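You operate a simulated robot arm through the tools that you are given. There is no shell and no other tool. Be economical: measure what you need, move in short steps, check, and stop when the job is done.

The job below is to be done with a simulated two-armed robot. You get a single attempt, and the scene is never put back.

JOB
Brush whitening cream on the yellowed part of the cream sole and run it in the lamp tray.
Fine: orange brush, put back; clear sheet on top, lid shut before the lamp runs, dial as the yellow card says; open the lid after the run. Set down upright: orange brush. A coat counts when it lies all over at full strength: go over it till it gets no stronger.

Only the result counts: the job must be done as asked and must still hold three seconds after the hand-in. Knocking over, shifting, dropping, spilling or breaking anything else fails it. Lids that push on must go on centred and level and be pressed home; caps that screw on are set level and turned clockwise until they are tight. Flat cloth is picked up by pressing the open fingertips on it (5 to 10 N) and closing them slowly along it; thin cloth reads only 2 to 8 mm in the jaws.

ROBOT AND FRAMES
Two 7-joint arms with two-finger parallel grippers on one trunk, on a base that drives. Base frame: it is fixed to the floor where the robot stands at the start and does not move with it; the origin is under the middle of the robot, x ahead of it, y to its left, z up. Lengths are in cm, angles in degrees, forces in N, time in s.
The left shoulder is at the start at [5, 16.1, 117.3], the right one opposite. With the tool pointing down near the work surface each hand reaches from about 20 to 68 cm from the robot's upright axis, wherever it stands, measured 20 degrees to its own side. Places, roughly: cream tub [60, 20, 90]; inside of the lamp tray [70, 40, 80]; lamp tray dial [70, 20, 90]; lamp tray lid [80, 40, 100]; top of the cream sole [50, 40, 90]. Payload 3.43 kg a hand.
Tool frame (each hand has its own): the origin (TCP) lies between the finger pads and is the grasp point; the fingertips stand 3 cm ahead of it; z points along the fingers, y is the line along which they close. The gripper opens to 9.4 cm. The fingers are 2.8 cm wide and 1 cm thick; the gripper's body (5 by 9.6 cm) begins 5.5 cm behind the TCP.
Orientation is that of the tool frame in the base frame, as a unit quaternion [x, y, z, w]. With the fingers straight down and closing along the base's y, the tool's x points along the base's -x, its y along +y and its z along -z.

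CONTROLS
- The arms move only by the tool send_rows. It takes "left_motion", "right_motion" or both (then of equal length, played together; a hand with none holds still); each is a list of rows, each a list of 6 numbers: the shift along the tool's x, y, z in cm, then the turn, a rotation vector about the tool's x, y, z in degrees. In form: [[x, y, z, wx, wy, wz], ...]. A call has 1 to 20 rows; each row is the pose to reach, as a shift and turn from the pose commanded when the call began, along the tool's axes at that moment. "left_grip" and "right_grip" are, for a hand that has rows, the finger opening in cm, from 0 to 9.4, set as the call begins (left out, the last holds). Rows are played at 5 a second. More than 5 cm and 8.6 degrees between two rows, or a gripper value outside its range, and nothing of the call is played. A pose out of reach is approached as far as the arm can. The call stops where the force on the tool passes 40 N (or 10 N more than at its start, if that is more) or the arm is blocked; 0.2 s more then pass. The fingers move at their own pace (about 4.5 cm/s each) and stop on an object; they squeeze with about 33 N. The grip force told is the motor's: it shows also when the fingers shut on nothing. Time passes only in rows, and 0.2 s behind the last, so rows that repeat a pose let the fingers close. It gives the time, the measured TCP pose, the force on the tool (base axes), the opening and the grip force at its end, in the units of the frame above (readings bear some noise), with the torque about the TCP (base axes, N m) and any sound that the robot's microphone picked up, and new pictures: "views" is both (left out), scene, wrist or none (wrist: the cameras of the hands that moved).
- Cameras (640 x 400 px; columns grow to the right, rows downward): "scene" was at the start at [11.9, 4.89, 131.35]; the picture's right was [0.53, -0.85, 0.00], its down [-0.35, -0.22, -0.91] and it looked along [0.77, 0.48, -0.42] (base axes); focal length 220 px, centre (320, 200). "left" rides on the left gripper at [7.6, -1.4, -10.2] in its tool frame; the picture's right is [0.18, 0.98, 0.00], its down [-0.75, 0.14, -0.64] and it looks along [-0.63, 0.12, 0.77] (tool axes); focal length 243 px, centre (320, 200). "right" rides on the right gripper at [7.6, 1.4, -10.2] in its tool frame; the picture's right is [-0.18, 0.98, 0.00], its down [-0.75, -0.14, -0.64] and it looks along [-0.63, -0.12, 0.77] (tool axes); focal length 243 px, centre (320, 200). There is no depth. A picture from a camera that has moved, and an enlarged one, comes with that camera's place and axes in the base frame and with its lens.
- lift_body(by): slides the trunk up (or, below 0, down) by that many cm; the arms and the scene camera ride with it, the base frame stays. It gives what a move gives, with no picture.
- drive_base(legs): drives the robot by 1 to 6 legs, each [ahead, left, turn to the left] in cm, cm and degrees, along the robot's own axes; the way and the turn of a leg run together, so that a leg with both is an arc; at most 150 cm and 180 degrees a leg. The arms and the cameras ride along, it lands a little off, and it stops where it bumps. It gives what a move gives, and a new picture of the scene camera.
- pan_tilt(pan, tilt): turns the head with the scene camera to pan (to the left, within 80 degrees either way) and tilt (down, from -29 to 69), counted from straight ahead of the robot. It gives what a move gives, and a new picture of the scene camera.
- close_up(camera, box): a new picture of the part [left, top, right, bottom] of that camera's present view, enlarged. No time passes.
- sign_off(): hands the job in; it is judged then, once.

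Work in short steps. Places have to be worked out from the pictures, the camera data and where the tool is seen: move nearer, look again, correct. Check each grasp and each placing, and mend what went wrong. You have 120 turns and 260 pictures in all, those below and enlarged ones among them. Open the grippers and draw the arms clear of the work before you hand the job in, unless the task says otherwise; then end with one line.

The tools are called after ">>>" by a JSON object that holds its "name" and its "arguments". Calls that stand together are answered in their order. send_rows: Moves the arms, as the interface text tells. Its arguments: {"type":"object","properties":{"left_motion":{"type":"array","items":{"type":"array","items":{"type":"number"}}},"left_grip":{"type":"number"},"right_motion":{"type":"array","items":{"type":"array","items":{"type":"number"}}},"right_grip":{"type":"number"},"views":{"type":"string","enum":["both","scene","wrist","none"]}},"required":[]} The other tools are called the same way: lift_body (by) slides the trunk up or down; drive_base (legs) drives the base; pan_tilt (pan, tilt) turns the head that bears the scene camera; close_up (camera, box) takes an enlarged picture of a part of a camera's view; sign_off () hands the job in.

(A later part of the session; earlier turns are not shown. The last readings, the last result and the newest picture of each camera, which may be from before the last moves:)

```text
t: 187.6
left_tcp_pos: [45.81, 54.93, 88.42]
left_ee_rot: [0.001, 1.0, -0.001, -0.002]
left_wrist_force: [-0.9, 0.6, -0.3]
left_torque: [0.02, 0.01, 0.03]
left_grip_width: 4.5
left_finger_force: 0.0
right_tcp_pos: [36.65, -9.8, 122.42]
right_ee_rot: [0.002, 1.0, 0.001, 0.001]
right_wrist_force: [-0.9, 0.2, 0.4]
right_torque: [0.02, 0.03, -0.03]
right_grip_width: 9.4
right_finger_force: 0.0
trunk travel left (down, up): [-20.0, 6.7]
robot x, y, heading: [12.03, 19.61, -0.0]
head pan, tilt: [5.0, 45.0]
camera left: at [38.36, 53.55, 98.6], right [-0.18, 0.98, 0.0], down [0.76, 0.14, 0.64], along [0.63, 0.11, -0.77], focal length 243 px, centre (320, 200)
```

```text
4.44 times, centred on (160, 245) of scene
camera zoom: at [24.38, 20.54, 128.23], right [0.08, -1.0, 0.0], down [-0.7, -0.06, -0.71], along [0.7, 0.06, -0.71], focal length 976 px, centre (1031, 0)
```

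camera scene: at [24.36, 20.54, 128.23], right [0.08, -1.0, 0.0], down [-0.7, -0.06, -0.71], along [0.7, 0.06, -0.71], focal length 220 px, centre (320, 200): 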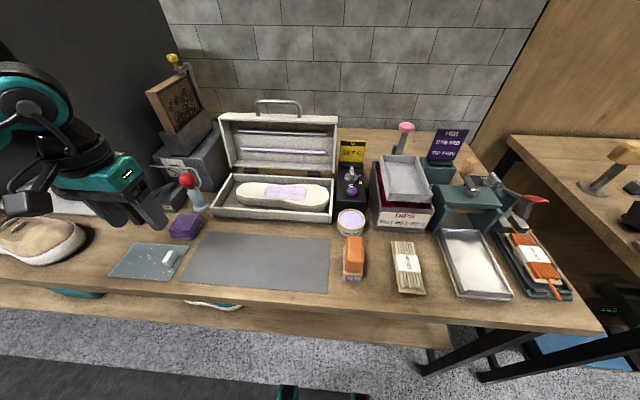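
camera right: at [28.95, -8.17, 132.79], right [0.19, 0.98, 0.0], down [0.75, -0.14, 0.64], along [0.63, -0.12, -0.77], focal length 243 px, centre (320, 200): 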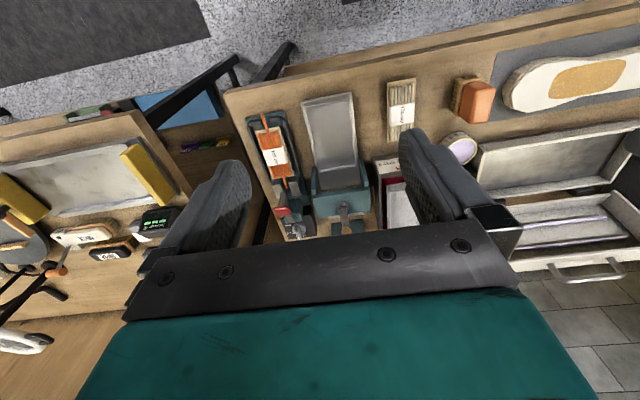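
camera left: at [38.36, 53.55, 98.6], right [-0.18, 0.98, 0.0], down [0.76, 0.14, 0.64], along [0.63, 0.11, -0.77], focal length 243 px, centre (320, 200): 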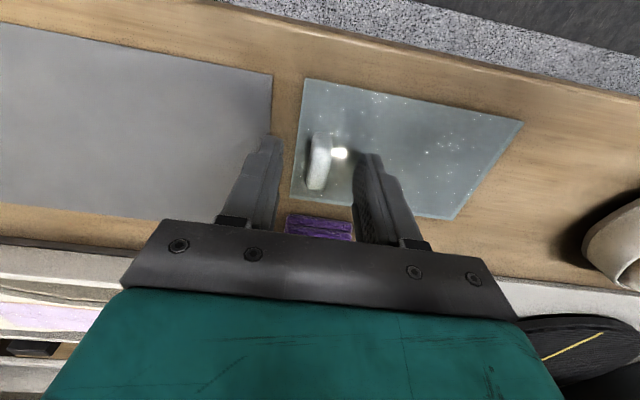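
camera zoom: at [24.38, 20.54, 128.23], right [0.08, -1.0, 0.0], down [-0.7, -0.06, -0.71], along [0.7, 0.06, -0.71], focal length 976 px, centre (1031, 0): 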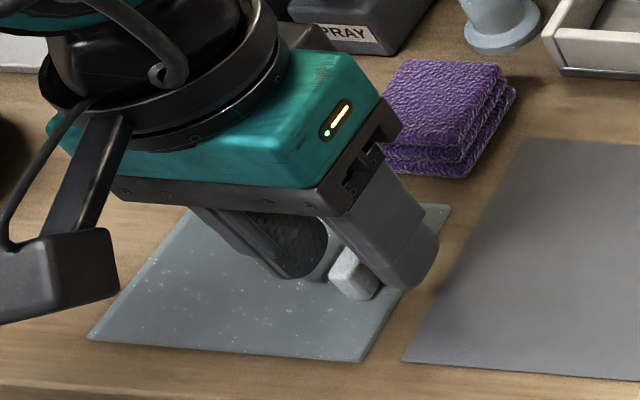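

Tab is between the fingers. Lower 0.4 and close.

>>> {"name": "send_rows", "arguments": {"left_motion": [[0, 0, 0.4, 0, 0, 0], [0, 0, 0.4, 0, 0, 0]], "views": "none"}}

>>> {"name": "send_rows", "arguments": {"left_motion": [[0, 0, 0, 0, 0, 0], [0, 0, 0, 0, 0, 0], [0, 0, 0, 0, 0, 0], [0, 0, 0, 0, 0, 0]], "left_grip": 0, "views": "none"}}

>>> {"name": "send_rows", "arguments": {"left_motion": [[0, 0, -0.5, 0, 0, 0], [0, 0, -1, 0, 0, 0], [0, 0, -3, 0, 0, 0]], "views": "wrist"}}

>>> {"name": "close_up", "arguments": {"camera": "scene", "box": [100, 200, 220, 290]}}

```text
t: 188.2
left_tcp_pos: [45.81, 54.95, 88.14]
left_ee_rot: [0.002, 1.0, -0.001, -0.002]
left_wrist_force: [0.0, 0.7, 0.0]
left_torque: [-0.03, 0.0, -0.02]
left_grip_width: 4.5
left_finger_force: 0.1
right_tcp_pos: [36.63, -9.81, 122.4]
right_ee_rot: [0.001, 1.0, 0.001, 0.0]
right_wrist_force: [0.0, 0.2, -0.2]
right_torque: [0.01, 0.01, 0.02]
right_grip_width: 9.41
right_finger_force: 0.1
trunk travel left (down, up): [-20.0, 6.7]
robot x, y, heading: [11.99, 19.73, -0.1]
head pan, tilt: [5.0, 45.0]
```

```text
t: 189.2
left_tcp_pos: [45.93, 55.01, 88.06]
left_ee_rot: [0.001, 1.0, -0.001, -0.003]
left_wrist_force: [-0.6, 0.0, 0.5]
left_torque: [0.0, 0.01, 0.02]
left_grip_width: 1.09
left_finger_force: 32.7
right_tcp_pos: [36.65, -9.74, 122.43]
right_ee_rot: [0.001, 1.0, 0.001, 0.001]
right_wrist_force: [0.1, 0.4, 1.0]
right_torque: [0.05, -0.03, -0.01]
right_grip_width: 9.41
right_finger_force: 0.1
trunk travel left (down, up): [-20.0, 6.7]
robot x, y, heading: [12.04, 19.99, -0.3]
head pan, tilt: [5.0, 45.0]
```

```text
t: 190.0
left_tcp_pos: [45.79, 54.95, 91.04]
left_ee_rot: [0.001, 1.0, -0.001, -0.002]
left_wrist_force: [0.4, -0.1, -0.9]
left_torque: [-0.03, 0.0, -0.02]
left_grip_width: 1.08
left_finger_force: 33.2
right_tcp_pos: [36.67, -9.75, 122.42]
right_ee_rot: [0.001, 1.0, 0.0, 0.0]
right_wrist_force: [-0.2, 0.0, -0.7]
right_torque: [0.0, -0.03, 0.0]
right_grip_width: 9.42
right_finger_force: 0.0
trunk travel left (down, up): [-20.0, 6.7]
robot x, y, heading: [12.07, 19.6, -0.1]
head pan, tilt: [5.0, 45.0]
camera left: at [38.32, 53.49, 101.27], right [-0.18, 0.98, 0.0], down [0.76, 0.14, 0.64], along [0.63, 0.11, -0.77], focal length 243 px, centre (320, 200)
```

left: 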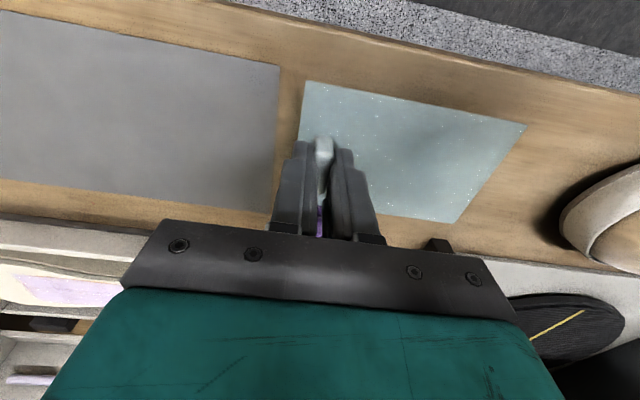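

```text
4.44 times, centred on (160, 245) of scene
camera zoom: at [24.37, 20.52, 128.22], right [0.08, -1.0, 0.0], down [-0.7, -0.06, -0.71], along [0.7, 0.06, -0.71], focal length 976 px, centre (1031, 0)
```

zoom: 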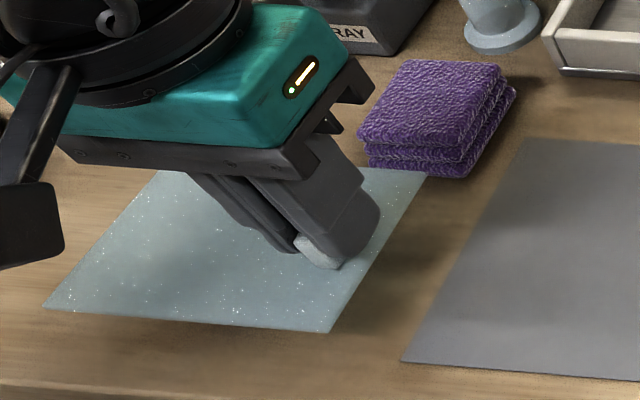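

Sheet hangs level from its tab. Raise and drive right 14 cm.

>>> {"name": "send_rows", "arguments": {"left_motion": [[0, 0, -4, 0, 0, 0], [0, 0, -8, 0, 0, 0], [0, 0, -10, 0, 0, 0]], "views": "none"}}

>>> {"name": "drive_base", "arguments": {"legs": [[0, -14, 0]]}}

>>> {"name": "send_rows", "arguments": {"left_motion": [[0, -4, 0, 0, 0, 0], [0, -8, 0, 0, 0, 0], [0, -12.3, 0, 0, 0, 0], [-4.5, -12.3, 0, 0, 0, 0], [-9, -12.3, 0, 0, 0, 0], [-13.5, -12.3, 0, 0, 0, 0], [-18, -12.3, 0, 0, 0, 0], [-20.5, -12.3, 0, 0, 0, 0]]}}

>>> {"name": "close_up", "arguments": {"camera": "scene", "box": [140, 110, 320, 240]}}

```text
t: 190.8
left_tcp_pos: [45.99, 54.82, 101.04]
left_ee_rot: [0.002, 1.0, 0.0, -0.003]
left_wrist_force: [-0.3, -0.2, -0.7]
left_torque: [-0.02, 0.0, 0.01]
left_grip_width: 1.11
left_finger_force: 33.0
right_tcp_pos: [36.69, -9.78, 122.38]
right_ee_rot: [0.002, 1.0, 0.0, 0.0]
right_wrist_force: [-0.2, -1.4, 0.0]
right_torque: [0.01, -0.01, 0.01]
right_grip_width: 9.42
right_finger_force: 0.0
trunk travel left (down, up): [-20.0, 6.7]
robot x, y, heading: [12.04, 19.94, -0.1]
head pan, tilt: [5.0, 45.0]
```

```text
t: 192.7
left_tcp_pos: [46.08, 40.82, 100.99]
left_ee_rot: [0.004, 1.0, -0.001, -0.002]
left_wrist_force: [0.7, -0.2, -0.8]
left_torque: [-0.02, -0.01, 0.03]
left_grip_width: 1.09
left_finger_force: 33.0
right_tcp_pos: [36.53, -23.74, 122.41]
right_ee_rot: [0.002, 1.0, 0.001, 0.001]
right_wrist_force: [0.4, -0.2, -0.4]
right_torque: [-0.01, 0.01, 0.04]
right_grip_width: 9.39
right_finger_force: 0.0
trunk travel left (down, up): [-20.0, 6.7]
robot x, y, heading: [11.93, 5.97, -0.8]
head pan, tilt: [5.0, 45.0]
camera scene: at [24.32, 6.56, 128.23], right [0.08, -1.0, 0.0], down [-0.7, -0.06, -0.71], along [0.7, 0.06, -0.71], focal length 220 px, centre (320, 200)
```

scene: 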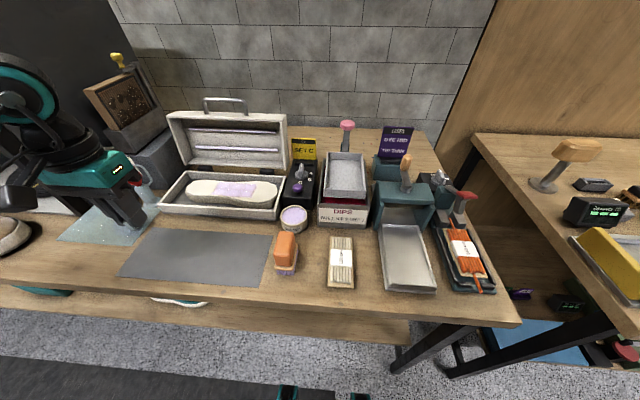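

```text
t: 194.5
left_tcp_pos: [66.65, 28.53, 101.05]
left_ee_rot: [0.003, 1.0, -0.001, -0.003]
left_wrist_force: [0.8, -0.5, -1.0]
left_torque: [-0.02, -0.03, -0.02]
left_grip_width: 1.12
left_finger_force: 33.5
right_tcp_pos: [36.5, -23.72, 122.41]
right_ee_rot: [0.003, 1.0, 0.001, 0.0]
right_wrist_force: [-0.4, 0.3, 0.2]
right_torque: [-0.02, -0.01, 0.01]
right_grip_width: 9.39
right_finger_force: 0.2
trunk travel left (down, up): [-20.0, 6.7]
robot x, y, heading: [12.28, 6.04, -0.3]
head pan, tilt: [5.0, 45.0]
camera scene: at [24.34, 6.58, 128.22], right [0.08, -1.0, 0.0], down [-0.7, -0.06, -0.71], along [0.7, 0.06, -0.71], focal length 220 px, centre (320, 200)
camera left: at [59.06, 27.11, 111.26], right [-0.18, 0.98, 0.0], down [0.76, 0.14, 0.64], along [0.63, 0.11, -0.77], focal length 243 px, centre (320, 200)
```

scene: 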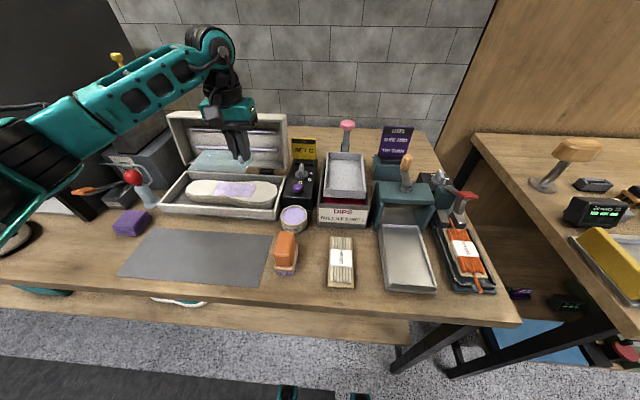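
left: 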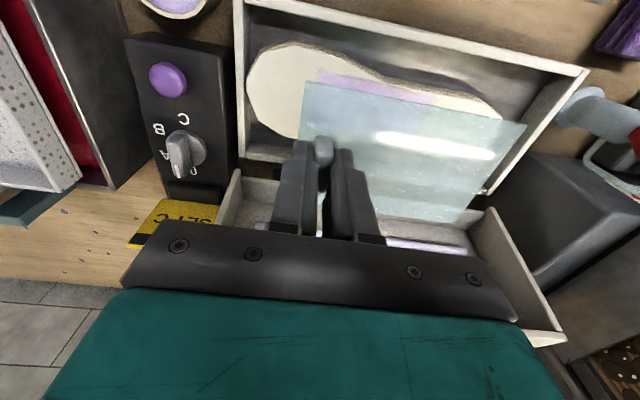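

```text
3.08 times, centred on (230, 175) of scene
camera zoom: at [24.34, 6.58, 128.22], right [0.08, -1.0, 0.0], down [-0.7, -0.06, -0.71], along [0.7, 0.06, -0.71], focal length 676 px, centre (597, 277)
```

zoom: 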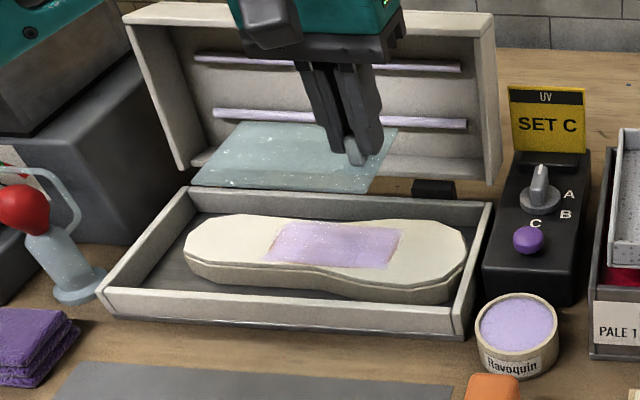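

Patch centre confirmed at (66.7, 33.5); the sheet is over it. Lower to ~2 cm above.

>>> {"name": "send_rows", "arguments": {"left_motion": [[0, 0, 4, 0, 0, 0], [0, 0, 7.5, 0, 0, 0]], "views": "wrist"}}

>>> {"name": "close_up", "arguments": {"camera": "scene", "box": [140, 110, 320, 240]}}

```text
t: 195.1
left_tcp_pos: [66.4, 28.33, 93.53]
left_ee_rot: [0.003, 1.0, -0.001, -0.002]
left_wrist_force: [0.0, 0.0, -0.7]
left_torque: [0.0, -0.01, -0.04]
left_grip_width: 1.08
left_finger_force: 33.4
right_tcp_pos: [36.56, -23.75, 122.44]
right_ee_rot: [0.002, 1.0, 0.001, 0.0]
right_wrist_force: [0.2, 0.3, -0.9]
right_torque: [-0.02, -0.02, 0.02]
right_grip_width: 9.42
right_finger_force: 0.0
trunk travel left (down, up): [-20.0, 6.7]
robot x, y, heading: [12.2, 5.75, -0.3]
head pan, tilt: [5.0, 45.0]
camera left: at [58.81, 26.97, 103.75], right [-0.18, 0.98, 0.0], down [0.76, 0.14, 0.64], along [0.63, 0.11, -0.77], focal length 243 px, centre (320, 200)
```

left: 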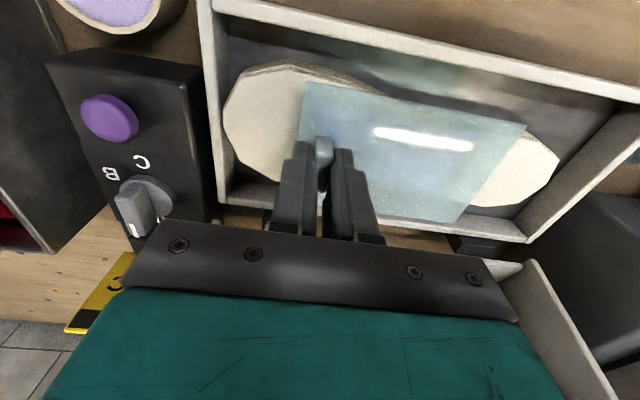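

```text
3.08 times, centred on (230, 175) of scene
camera zoom: at [24.34, 6.6, 128.23], right [0.08, -1.0, 0.0], down [-0.7, -0.06, -0.71], along [0.7, 0.06, -0.71], focal length 676 px, centre (597, 277)
```

zoom: 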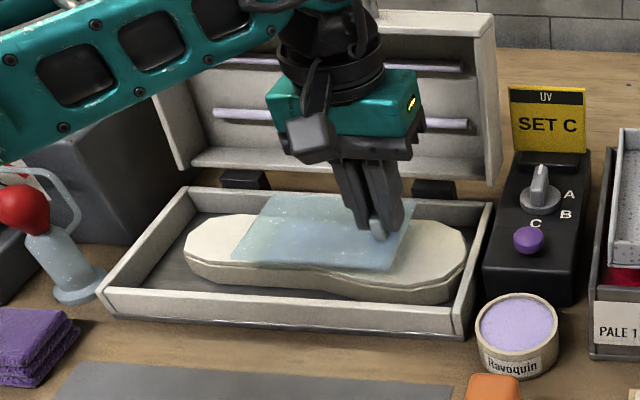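

Aligned with margins all round. Lower to contact.

>>> {"name": "send_rows", "arguments": {"left_motion": [[0, 0.1, 1, 0, 0, 0], [0, 0.1, 1.6, 0, 0, 0], [0, 0.1, 1.9, 0, 0, 0]], "views": "none"}}

```text
t: 195.9
left_tcp_pos: [66.26, 28.5, 91.73]
left_ee_rot: [0.002, 1.0, -0.001, -0.001]
left_wrist_force: [-1.7, -0.1, 16.1]
left_torque: [0.08, 0.67, 0.0]
left_grip_width: 1.08
left_finger_force: 32.8
right_tcp_pos: [36.33, -23.83, 122.5]
right_ee_rot: [0.002, 1.0, 0.001, 0.001]
right_wrist_force: [0.3, -0.3, -0.2]
right_torque: [0.01, 0.0, -0.01]
right_grip_width: 9.38
right_finger_force: 0.1
trunk travel left (down, up): [-20.0, 6.7]
robot x, y, heading: [12.14, 5.95, -0.1]
head pan, tilt: [5.0, 45.0]
```

Contact at 91.7. Release and rise straight up.

>>> {"name": "send_rows", "arguments": {"left_motion": [[0, 0, -0.1, 0, 0, 0], [0, 0, -0.1, 0, 0, 0], [0, 0, -0.2, 0, 0, 0], [0, 0, -2, 0, 0, 0], [0, 0, -5, 0, 0, 0], [0, 0, -9, 0, 0, 0]], "left_grip": 4, "views": "none"}}

>>> {"name": "close_up", "arguments": {"camera": "scene", "box": [140, 90, 320, 240]}}

```text
t: 197.3
left_tcp_pos: [66.52, 28.61, 100.47]
left_ee_rot: [0.003, 1.0, 0.0, -0.003]
left_wrist_force: [0.4, -0.4, 0.4]
left_torque: [-0.01, 0.03, 0.01]
left_grip_width: 3.98
left_finger_force: 0.0
right_tcp_pos: [36.58, -23.81, 122.52]
right_ee_rot: [0.004, 1.0, 0.001, 0.001]
right_wrist_force: [-1.1, -0.1, 0.6]
right_torque: [0.02, 0.0, -0.03]
right_grip_width: 9.38
right_finger_force: 0.1
trunk travel left (down, up): [-20.0, 6.7]
robot x, y, heading: [12.03, 5.78, -0.6]
head pan, tilt: [5.0, 45.0]
```

```text
2.67 times, centred on (230, 165) of scene
camera zoom: at [24.3, 6.57, 128.22], right [0.08, -1.0, 0.0], down [-0.7, -0.06, -0.71], along [0.7, 0.06, -0.71], focal length 586 px, centre (560, 293)
```

zoom: 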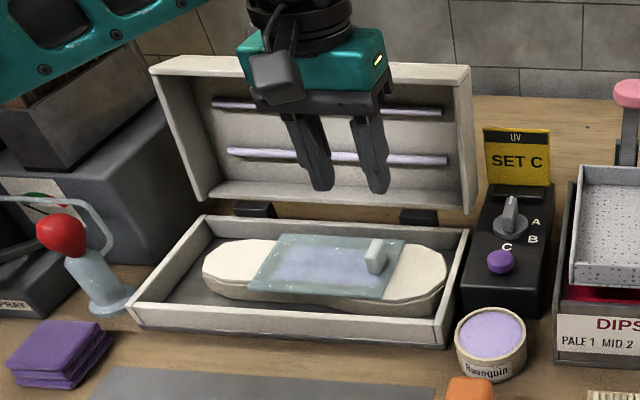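

The sheet covers the coat. Now the lid: withdraw the hand, raise it, and turn it −90° so the fingers can straddle the handle bar (which runs along y).

>>> {"name": "send_rows", "arguments": {"left_motion": [[3, 0, -3, 0, 0, 0], [6, 0, -6, 0, 0, 0], [9, 0, -9, 0, 0, 0], [12, 0, -10, 0, 0, -8.5], [12, 1, -11, 0, 0, -17], [12, 2, -11, 0, 0, -25.5], [12, 3, -11, 0, 0, -34], [12, 4, -11, 0, 0, -42.5], [12, 5, -11, 0, 0, -51], [12, 5, -11, 0, 0, -59.5], [12, 5, -11, 0, 0, -68], [12, 5, -11, 0, 0, -76.5], [12, 5, -11, 0, 0, -85], [12, 5, -11, 0, 0, -90]], "left_grip": 3.0, "views": "none"}}

>>> {"name": "drive_base", "arguments": {"legs": [[0, 8, 0], [6, 0, 0]]}}

>>> {"name": "pan_tilt", "arguments": {"pan": 15, "tilt": 30}}

```text
t: 200.3
left_tcp_pos: [54.59, 33.65, 111.59]
left_ee_rot: [-0.706, 0.708, 0.001, -0.003]
left_wrist_force: [0.1, -0.3, -0.3]
left_torque: [-0.02, 0.0, -0.01]
left_grip_width: 2.99
left_finger_force: 0.0
right_tcp_pos: [36.63, -23.77, 122.53]
right_ee_rot: [0.002, 1.0, 0.001, 0.0]
right_wrist_force: [0.1, 0.0, -0.3]
right_torque: [-0.04, 0.0, 0.02]
right_grip_width: 9.39
right_finger_force: 0.1
trunk travel left (down, up): [-20.0, 6.7]
robot x, y, heading: [12.19, 5.7, -0.3]
head pan, tilt: [5.0, 45.0]
```

```text
t: 202.1
left_tcp_pos: [55.6, 41.75, 111.62]
left_ee_rot: [-0.705, 0.709, 0.001, -0.003]
left_wrist_force: [0.2, 0.2, -0.3]
left_torque: [0.0, -0.01, 0.0]
left_grip_width: 2.97
left_finger_force: 0.0
right_tcp_pos: [37.71, -15.59, 122.48]
right_ee_rot: [0.003, 1.0, 0.0, 0.001]
right_wrist_force: [-0.1, -0.4, -0.2]
right_torque: [-0.01, -0.01, -0.01]
right_grip_width: 9.39
right_finger_force: 0.0
trunk travel left (down, up): [-20.0, 6.7]
robot x, y, heading: [13.15, 13.99, -0.3]
head pan, tilt: [5.0, 45.0]
stopped in leg 2: the robot was blocked; the commanded pose is now the measured one
camera scene: at [25.41, 14.67, 128.24], right [0.08, -1.0, 0.0], down [-0.7, -0.06, -0.71], along [0.71, 0.06, -0.71], focal length 220 px, centre (320, 200)
```

scene: 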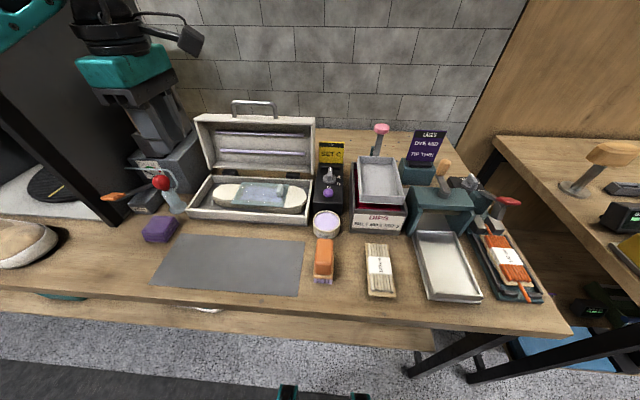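

```text
t: 202.9
left_tcp_pos: [55.53, 41.8, 111.48]
left_ee_rot: [-0.705, 0.709, 0.001, -0.003]
left_wrist_force: [-0.4, -0.6, 0.5]
left_torque: [-0.01, -0.03, -0.02]
left_grip_width: 3.01
left_finger_force: 0.1
right_tcp_pos: [37.73, -15.62, 122.41]
right_ee_rot: [0.003, 1.0, 0.001, 0.0]
right_wrist_force: [-0.8, 0.6, -0.4]
right_torque: [0.03, 0.04, 0.01]
right_grip_width: 9.42
right_finger_force: 0.1
trunk travel left (down, up): [-20.0, 6.7]
robot x, y, heading: [13.66, 13.81, -0.4]
head pan, tilt: [15.0, 30.0]
camera scene: at [26.14, 16.28, 130.48], right [0.25, -0.97, 0.0], down [-0.48, -0.13, -0.87], along [0.84, 0.22, -0.5], focal length 220 px, centre (320, 200)
```

scene: 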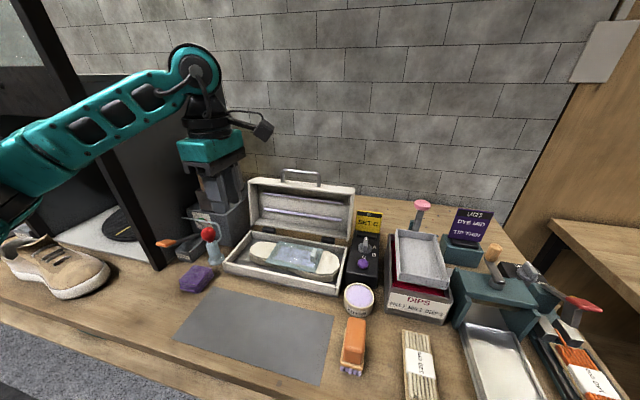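

Base is as close as it gets (x≈13.3). Handle bar triangulates to ≈ (77.5, 35, 107.8). Approach above and in front of it to look.

>>> {"name": "send_rows", "arguments": {"left_motion": [[2, -3, -2, 0, 0, 0], [4, -6, -4, 0, 0, 0], [6, -10, -5, 0, 0, 0], [6.8, -14, -5, 0, 0, 0]]}}

>>> {"name": "close_up", "arguments": {"camera": "scene", "box": [220, 110, 380, 230]}}

```text
t: 203.9
left_tcp_pos: [69.71, 35.0, 116.41]
left_ee_rot: [-0.705, 0.71, 0.001, -0.001]
left_wrist_force: [-0.3, 0.0, 0.1]
left_torque: [-0.01, 0.05, 0.02]
left_grip_width: 3.0
left_finger_force: 0.0
right_tcp_pos: [37.8, -15.72, 122.43]
right_ee_rot: [0.003, 1.0, 0.001, 0.0]
right_wrist_force: [-0.1, -0.7, 0.2]
right_torque: [0.02, 0.03, 0.0]
right_grip_width: 9.41
right_finger_force: 0.1
trunk travel left (down, up): [-20.0, 6.7]
robot x, y, heading: [13.4, 14.24, -0.4]
head pan, tilt: [15.0, 30.0]
camera scene: at [26.19, 16.24, 130.48], right [0.25, -0.97, 0.0], down [-0.48, -0.13, -0.87], along [0.84, 0.22, -0.5], focal length 220 px, centre (320, 200)
camera left: at [71.1, 27.41, 126.65], right [-0.98, -0.18, 0.01], down [-0.13, 0.76, 0.64], along [-0.12, 0.63, -0.77], focal length 243 px, centre (320, 200)
```

scene: 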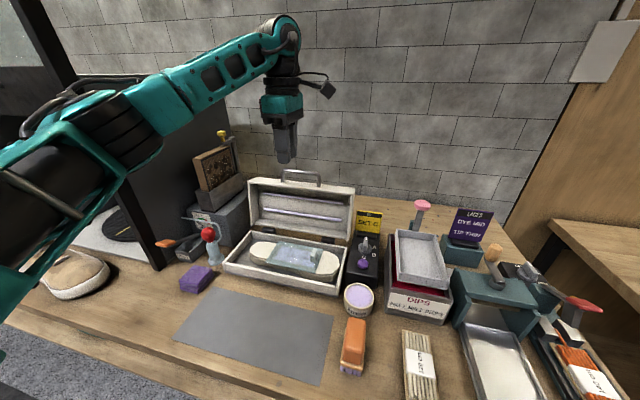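
left: 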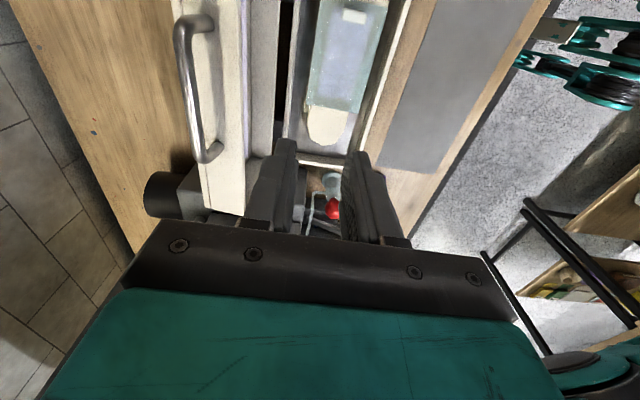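

```text
3.33 times, centred on (300, 170) of scene
camera zoom: at [26.19, 16.24, 130.48], right [0.25, -0.97, 0.0], down [-0.48, -0.13, -0.87], along [0.84, 0.22, -0.5], focal length 732 px, centre (387, 300)
```

zoom: 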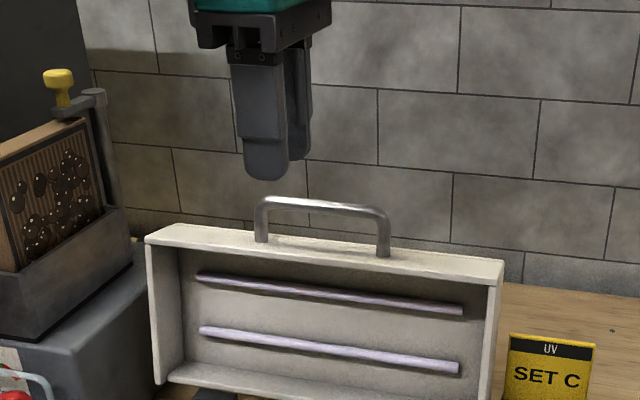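

Bar refined to ≈ (78.2, 34.5, 108.2). Move above it with the tips ~2 cm clear and check.

>>> {"name": "send_rows", "arguments": {"left_motion": [[0.3, -4, 0, 0, 0, 0], [0.3, -8.5, 0, 0, 0, 0], [0.3, -8.5, 2.6, 0, 0, 0]]}}

>>> {"name": "close_up", "arguments": {"camera": "scene", "box": [240, 110, 360, 200]}}

```text
t: 204.7
left_tcp_pos: [76.07, 35.49, 113.77]
left_ee_rot: [-0.704, 0.71, 0.002, -0.002]
left_wrist_force: [-0.4, -1.0, 0.5]
left_torque: [0.06, 0.01, 0.01]
left_grip_width: 3.0
left_finger_force: 0.1
left hand out of reach, approached as far as the arm can: row 2, 3
right_tcp_pos: [37.82, -15.74, 122.42]
right_ee_rot: [0.003, 1.0, 0.001, 0.0]
right_wrist_force: [-0.4, -0.2, -0.9]
right_torque: [0.06, -0.01, 0.02]
right_grip_width: 9.43
right_finger_force: 0.0
trunk travel left (down, up): [-20.0, 6.7]
robot x, y, heading: [13.59, 13.81, -0.3]
head pan, tilt: [15.0, 30.0]
camera scene: at [26.2, 16.15, 130.48], right [0.25, -0.97, 0.0], down [-0.48, -0.13, -0.87], along [0.84, 0.22, -0.5], focal length 220 px, centre (320, 200)
camera left: at [77.65, 27.85, 123.93], right [-0.98, -0.18, 0.01], down [-0.13, 0.75, 0.64], along [-0.12, 0.63, -0.77], focal length 243 px, centre (320, 200)
```

scene: 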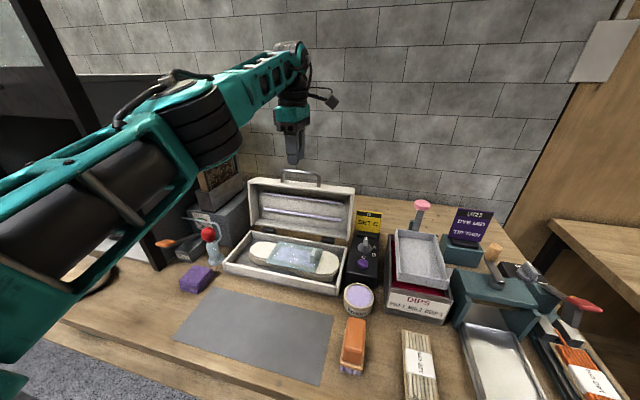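
left: 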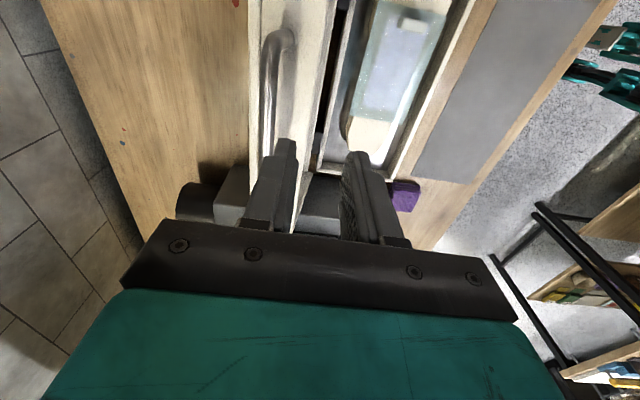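

```text
4.44 times, centred on (300, 155) of scene
camera zoom: at [26.2, 16.15, 130.48], right [0.25, -0.97, 0.0], down [-0.48, -0.13, -0.87], along [0.84, 0.22, -0.5], focal length 976 px, centre (409, 400)
```

zoom: 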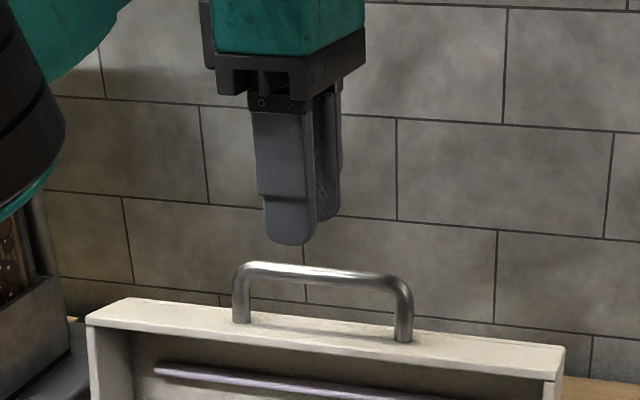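

Straight down the arm reaches only x≈76, and the bar is at ≈ (79.5, 35.6, 107). I'll back off a little and tilt the tool 30° forward to gain reach.

>>> {"name": "send_rows", "arguments": {"left_motion": [[0, 2, -0.6, 8.5, 0, 0], [0, 4, -1.2, 17, 0, 0], [0, 4, -1.2, 25, 0, 0], [0, 4, -1.2, 30, 0, 0], [0, 1.5, 0, 30, 0, 0], [0, -0.7, 1.8, 30, 0, 0]], "left_grip": 2.6}}

>>> {"name": "close_up", "arguments": {"camera": "scene", "box": [240, 110, 360, 200]}}

```text
t: 206.1
left_tcp_pos: [76.98, 35.48, 111.6]
left_ee_rot: [-0.682, 0.685, -0.183, 0.18]
left_wrist_force: [-0.3, 0.5, -0.6]
left_torque: [0.0, 0.0, 0.03]
left_grip_width: 2.62
left_finger_force: 0.0
right_tcp_pos: [37.82, -15.67, 122.39]
right_ee_rot: [0.004, 1.0, 0.001, 0.0]
right_wrist_force: [-0.7, 0.0, 0.0]
right_torque: [-0.02, 0.02, 0.04]
right_grip_width: 9.42
right_finger_force: 0.1
trunk travel left (down, up): [-20.0, 6.7]
robot x, y, heading: [13.42, 14.21, -0.3]
head pan, tilt: [15.0, 30.0]
camera scene: at [26.17, 16.28, 130.48], right [0.25, -0.97, 0.0], down [-0.48, -0.13, -0.87], along [0.84, 0.22, -0.5], focal length 220 px, centre (320, 200)
camera left: at [73.05, 28.05, 121.25], right [-0.85, -0.18, -0.49], down [-0.44, 0.76, 0.49], along [0.28, 0.63, -0.73], focal length 243 px, centre (320, 200)
```

scene: 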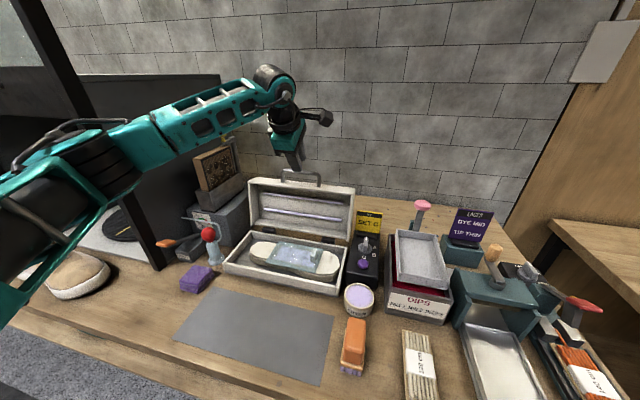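
left: 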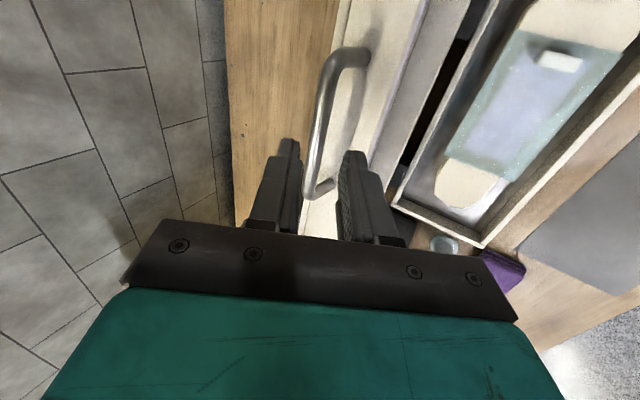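

```text
4.44 times, centred on (300, 155) of scene
camera zoom: at [26.17, 16.28, 130.48], right [0.25, -0.97, 0.0], down [-0.48, -0.13, -0.87], along [0.84, 0.22, -0.5], focal length 976 px, centre (409, 400)
```

zoom: 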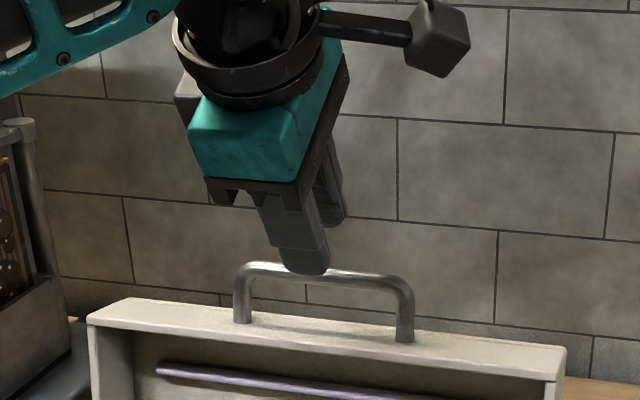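

The bar runs right between the fingers. Shift 1.5 cm toward the handle's middle and advance 3 cm along the tool.

>>> {"name": "send_rows", "arguments": {"left_motion": [[1.5, 0, 0, 0, 0, 0], [1.5, 0, 1.5, 0, 0, 0], [1.5, 0, 3, 0, 0, 0]]}}

>>> {"name": "close_up", "arguments": {"camera": "scene", "box": [240, 110, 360, 200]}}

```text
t: 206.9
left_tcp_pos: [78.51, 34.15, 109.06]
left_ee_rot: [-0.681, 0.685, -0.183, 0.18]
left_wrist_force: [-0.6, 0.3, -0.9]
left_torque: [0.0, -0.01, -0.02]
left_grip_width: 2.61
left_finger_force: 0.0
right_tcp_pos: [37.76, -15.74, 122.41]
right_ee_rot: [0.003, 1.0, 0.001, 0.001]
right_wrist_force: [0.1, 0.2, -0.1]
right_torque: [-0.01, -0.02, 0.02]
right_grip_width: 9.4
right_finger_force: 0.1
trunk travel left (down, up): [-20.0, 6.7]
robot x, y, heading: [13.58, 13.92, -0.4]
head pan, tilt: [15.0, 30.0]
camera scene: at [26.16, 16.28, 130.49], right [0.25, -0.97, 0.0], down [-0.48, -0.13, -0.87], along [0.84, 0.22, -0.5], focal length 220 px, centre (320, 200)
camera left: at [74.61, 26.54, 118.73], right [-0.86, -0.18, -0.49], down [-0.44, 0.76, 0.49], along [0.28, 0.63, -0.73], focal length 243 px, centre (320, 200)
```

scene: 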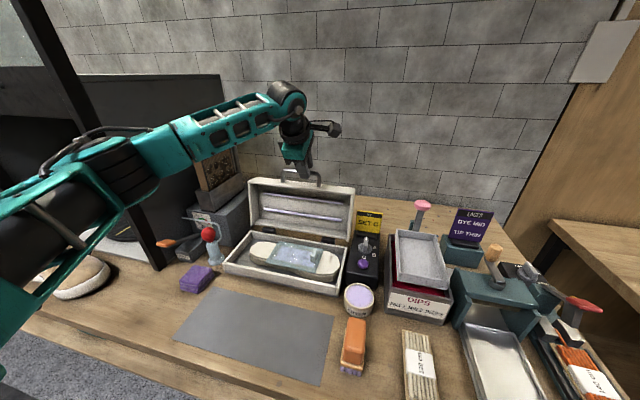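
left: 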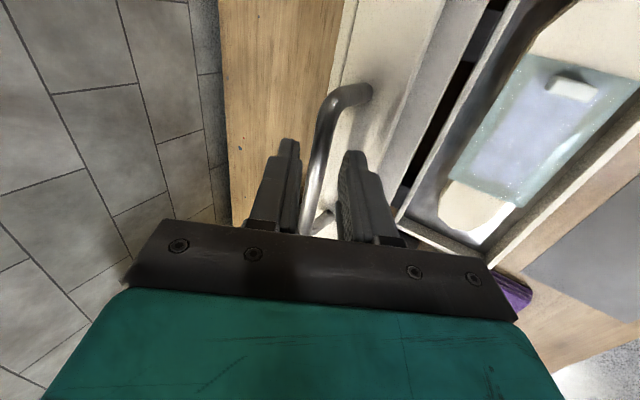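

```text
4.44 times, centred on (300, 155) of scene
camera zoom: at [26.16, 16.28, 130.49], right [0.25, -0.97, 0.0], down [-0.48, -0.13, -0.87], along [0.84, 0.22, -0.5], focal length 976 px, centre (409, 400)
```

zoom: 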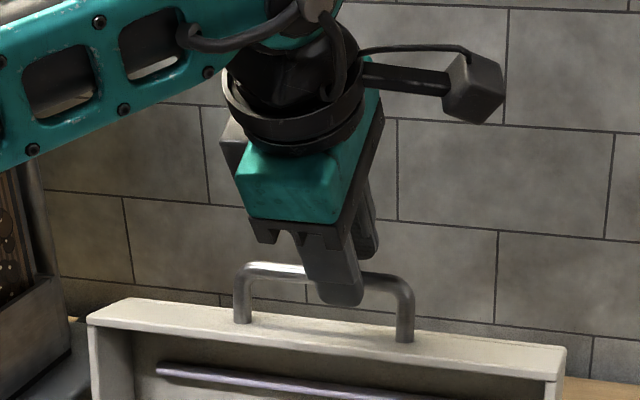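

Fingers straddle the bar. Close to confirm contact and measure it.

>>> {"name": "send_rows", "arguments": {"left_motion": [[0, 0, 0.3, 0, 0, 0], [0, 0, 0.3, 0, 0, 0], [0, 0, 0.3, 0, 0, 0], [0, 0, 0.3, 0, 0, 0]], "left_grip": 0, "views": "wrist"}}

```text
t: 207.9
left_tcp_pos: [78.55, 34.08, 108.98]
left_ee_rot: [-0.682, 0.685, -0.182, 0.179]
left_wrist_force: [-6.8, 2.5, 3.1]
left_torque: [0.33, 0.11, -0.18]
left_grip_width: 1.1
left_finger_force: 44.7
right_tcp_pos: [37.7, -15.61, 122.46]
right_ee_rot: [0.004, 1.0, 0.001, 0.001]
right_wrist_force: [-0.3, -0.2, 0.4]
right_torque: [0.01, -0.01, 0.01]
right_grip_width: 9.4
right_finger_force: 0.1
trunk travel left (down, up): [-20.0, 6.7]
robot x, y, heading: [13.2, 14.17, -0.6]
head pan, tilt: [15.0, 30.0]
camera left: at [74.67, 26.51, 118.55], right [-0.85, -0.18, -0.49], down [-0.44, 0.76, 0.49], along [0.28, 0.63, -0.73], focal length 243 px, centre (320, 200)
```

left: 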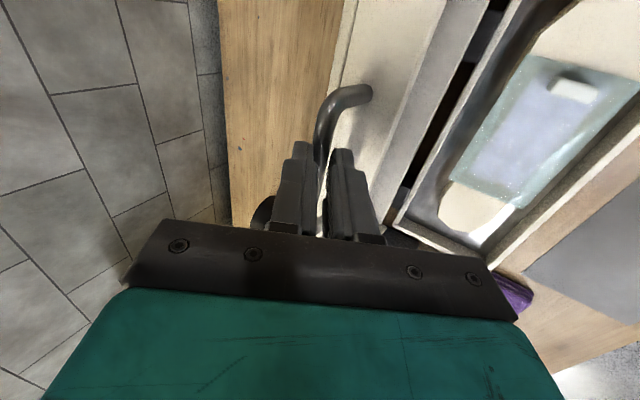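

The bar (1.1 cm) is captured. Loosen to a cage (2.2 cm) and swing the lid forward along its arc in stages.

>>> {"name": "send_rows", "arguments": {"left_motion": [[0, 0, 0, 0, 0, 0], [0, 0.9, -0.8, 0, 0, 0], [0, 1.85, -1.59, 0, 0, 0], [0, 2.9, -2.3, 0, 0, 0], [0, 3.94, -2.97, 0, 0, 0], [0, 5.1, -3.55, 0, 0, 0], [0, 6.18, -4.09, 0, 0, 0]], "left_grip": 2.2}}

>>> {"name": "close_up", "arguments": {"camera": "scene", "box": [220, 110, 380, 230]}}

```text
t: 209.5
left_tcp_pos: [71.01, 34.15, 109.51]
left_ee_rot: [-0.681, 0.686, -0.182, 0.18]
left_wrist_force: [-0.1, 0.4, -0.8]
left_torque: [0.01, 0.01, 0.01]
left_grip_width: 2.22
left_finger_force: 0.1
right_tcp_pos: [37.72, -15.7, 122.55]
right_ee_rot: [0.004, 1.0, 0.0, 0.0]
right_wrist_force: [-0.3, -0.1, 0.0]
right_torque: [0.04, 0.01, 0.0]
right_grip_width: 9.41
right_finger_force: 0.1
trunk travel left (down, up): [-20.0, 6.7]
robot x, y, heading: [13.56, 14.25, -0.3]
head pan, tilt: [15.0, 30.0]
camera scene: at [26.13, 16.29, 130.49], right [0.25, -0.97, 0.0], down [-0.48, -0.13, -0.87], along [0.84, 0.22, -0.5], focal length 220 px, centre (320, 200)
camera left: at [67.2, 26.6, 119.02], right [-0.86, -0.18, -0.49], down [-0.44, 0.76, 0.49], along [0.28, 0.63, -0.73], focal length 243 px, centre (320, 200)
```

scene: 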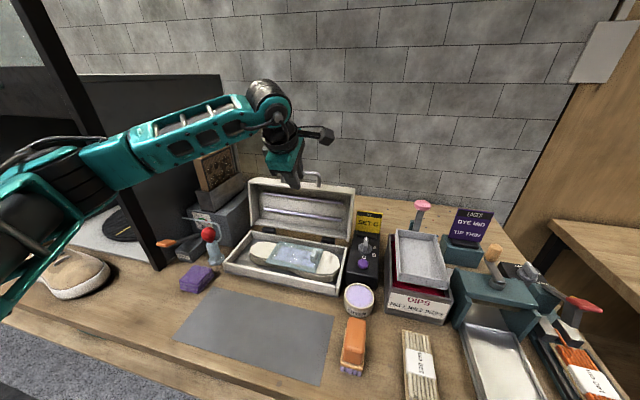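
left: 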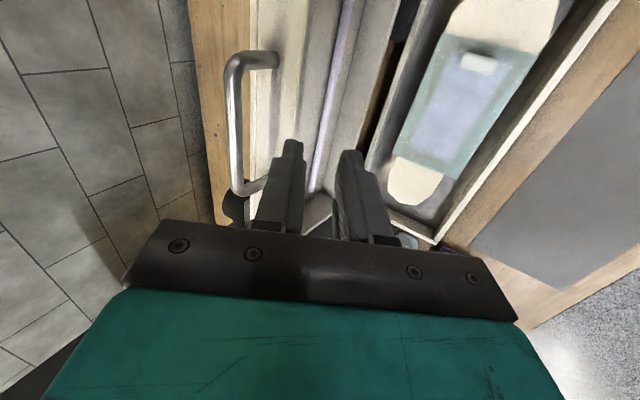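

```text
3.33 times, centred on (300, 170) of scene
camera zoom: at [26.13, 16.29, 130.49], right [0.25, -0.97, 0.0], down [-0.48, -0.13, -0.87], along [0.84, 0.22, -0.5], focal length 732 px, centre (387, 300)
```

zoom: 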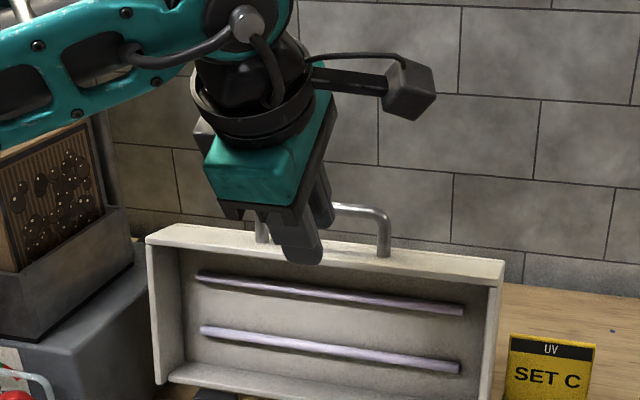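

The loose cage slipped off the bar. Go back over it, insert 0.8 cm deeper, and clamp this time.

>>> {"name": "send_rows", "arguments": {"left_motion": [[0, 0, -3, 0, 0, 0], [0, -3, -1.5, 0, 0, 0], [0, -6.2, 0, 0, 0, 0], [0, -6.2, 1.5, 0, 0, 0], [0, -6.2, 3.2, 0, 0, 0], [0, -6.2, 4.9, 0, 0, 0]], "left_grip": 2.8, "views": "none"}}

>>> {"name": "send_rows", "arguments": {"left_motion": [[0, 0, 0, 0, 0, 0], [0, 0, 0, 0, 0, 0], [0, 0, 0, 0, 0, 0]], "left_grip": 0, "views": "wrist"}}

>>> {"name": "close_up", "arguments": {"camera": "scene", "box": [240, 110, 360, 200]}}

```text
t: 210.9
left_tcp_pos: [78.78, 34.15, 108.27]
left_ee_rot: [-0.682, 0.685, -0.182, 0.179]
left_wrist_force: [0.1, 0.6, -0.4]
left_torque: [-0.05, -0.02, -0.01]
left_grip_width: 2.81
left_finger_force: 0.0
right_tcp_pos: [37.72, -15.7, 122.4]
right_ee_rot: [0.003, 1.0, 0.0, 0.0]
right_wrist_force: [-0.3, 1.3, 0.1]
right_torque: [0.01, 0.01, -0.02]
right_grip_width: 9.4
right_finger_force: 0.0
trunk travel left (down, up): [-20.0, 6.7]
robot x, y, heading: [12.99, 14.02, -0.3]
head pan, tilt: [15.0, 30.0]
```

```text
t: 211.7
left_tcp_pos: [78.95, 34.09, 108.36]
left_ee_rot: [-0.681, 0.686, -0.183, 0.179]
left_wrist_force: [2.6, -0.2, 0.4]
left_torque: [0.19, -0.14, -0.32]
left_grip_width: 1.16
left_finger_force: 45.4
right_tcp_pos: [37.66, -15.58, 122.45]
right_ee_rot: [0.003, 1.0, 0.001, 0.0]
right_wrist_force: [-0.3, -0.3, -0.2]
right_torque: [0.03, -0.02, 0.03]
right_grip_width: 9.41
right_finger_force: 0.2
trunk travel left (down, up): [-20.0, 6.7]
robot x, y, heading: [13.04, 13.68, -0.2]
head pan, tilt: [15.0, 30.0]
camera left: at [75.01, 26.49, 117.88], right [-0.85, -0.18, -0.49], down [-0.44, 0.76, 0.49], along [0.28, 0.63, -0.73], focal length 243 px, centre (320, 200)
```

left: 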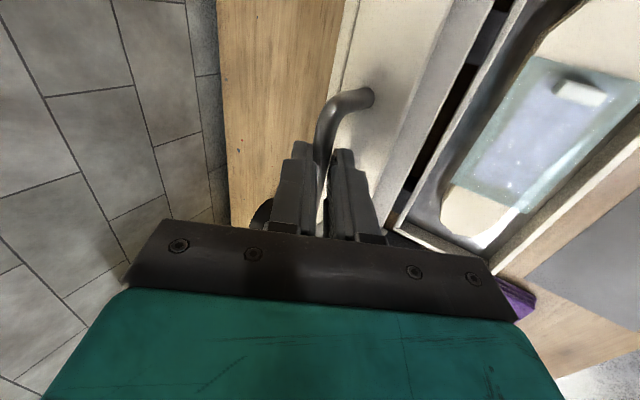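

```text
4.44 times, centred on (300, 155) of scene
camera zoom: at [26.16, 16.29, 130.49], right [0.25, -0.97, 0.0], down [-0.48, -0.13, -0.87], along [0.84, 0.22, -0.5], focal length 976 px, centre (409, 400)
```

zoom: 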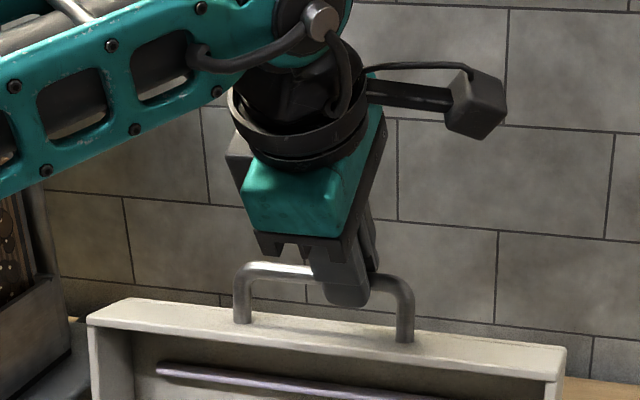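

Clamped. Pull a short way along the arc and check the lid follows.

>>> {"name": "send_rows", "arguments": {"left_motion": [[0, 0.6, -0.45, 0, 0, 0], [0, 1.2, -0.95, 0, 0, 0], [0, 1.85, -1.45, 0, 0, 0]], "views": "wrist"}}

>>> {"name": "close_up", "arguments": {"camera": "scene", "box": [220, 110, 380, 230]}}

```text
t: 212.5
left_tcp_pos: [76.61, 33.92, 108.79]
left_ee_rot: [-0.681, 0.685, -0.184, 0.181]
left_wrist_force: [3.4, 1.2, 11.0]
left_torque: [0.15, -0.31, -0.32]
left_grip_width: 1.15
left_finger_force: 45.0
right_tcp_pos: [37.68, -15.68, 122.43]
right_ee_rot: [0.003, 1.0, 0.001, 0.0]
right_wrist_force: [-0.6, 0.3, -0.5]
right_torque: [0.01, -0.01, 0.0]
right_grip_width: 9.38
right_finger_force: 0.1
trunk travel left (down, up): [-20.0, 6.7]
robot x, y, heading: [13.18, 14.18, -0.3]
head pan, tilt: [15.0, 30.0]
camera left: at [72.71, 26.5, 118.37], right [-0.85, -0.18, -0.49], down [-0.44, 0.76, 0.48], along [0.28, 0.63, -0.73], focal length 243 px, centre (320, 200)
```

left: 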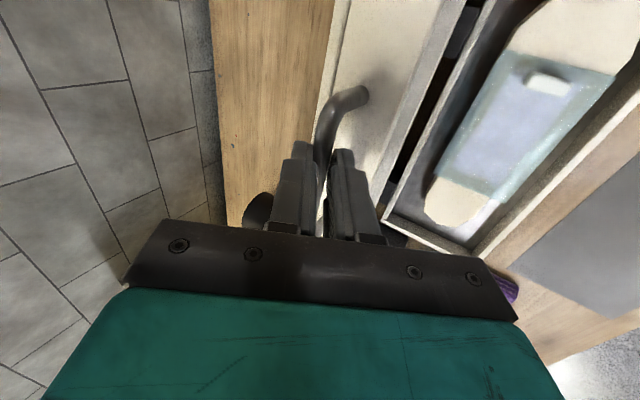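

```text
3.33 times, centred on (300, 170) of scene
camera zoom: at [26.07, 16.25, 130.51], right [0.25, -0.97, 0.0], down [-0.48, -0.13, -0.87], along [0.84, 0.22, -0.5], focal length 732 px, centre (387, 300)
```

zoom: 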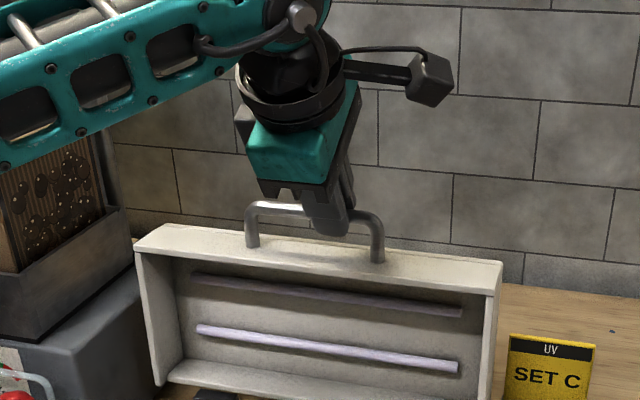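

The lid follows (pushing up 11 N, so my arc is slightly low). Continue with a bit more rise.

>>> {"name": "send_rows", "arguments": {"left_motion": [[0, 0.75, -0.95, 0, 0, 0], [0, 1.61, -1.76, 0, 0, 0], [0, 2.55, -2.45, 0, 0, 0], [0, 3.55, -3.05, 0, 0, 0]], "views": "none"}}

>>> {"name": "close_up", "arguments": {"camera": "scene", "box": [220, 110, 380, 230]}}

```text
t: 213.5
left_tcp_pos: [72.09, 33.99, 109.07]
left_ee_rot: [-0.682, 0.687, -0.178, 0.177]
left_wrist_force: [1.8, -4.6, -15.0]
left_torque: [0.06, 0.15, 0.17]
left_grip_width: 1.19
left_finger_force: 45.1
right_tcp_pos: [37.94, -15.71, 122.4]
right_ee_rot: [0.003, 1.0, 0.001, 0.0]
right_wrist_force: [0.2, -0.7, 0.7]
right_torque: [0.01, -0.04, 0.04]
right_grip_width: 9.4
right_finger_force: 0.1
trunk travel left (down, up): [-20.0, 6.7]
robot x, y, heading: [13.33, 13.74, -0.4]
head pan, tilt: [15.0, 30.0]
```

```text
3.33 times, centred on (300, 170) of scene
camera zoom: at [26.32, 16.26, 130.44], right [0.25, -0.97, 0.0], down [-0.49, -0.13, -0.87], along [0.84, 0.22, -0.5], focal length 732 px, centre (387, 300)
```

zoom: 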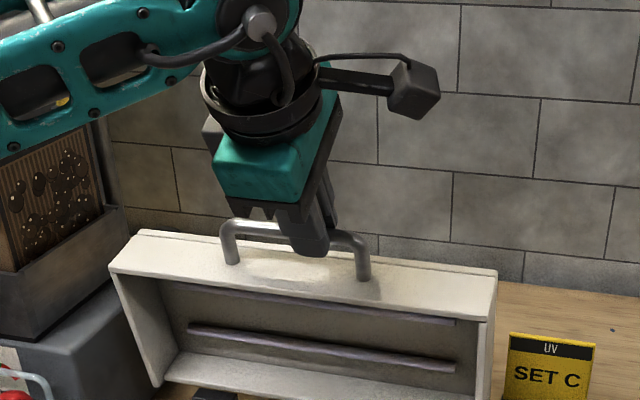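

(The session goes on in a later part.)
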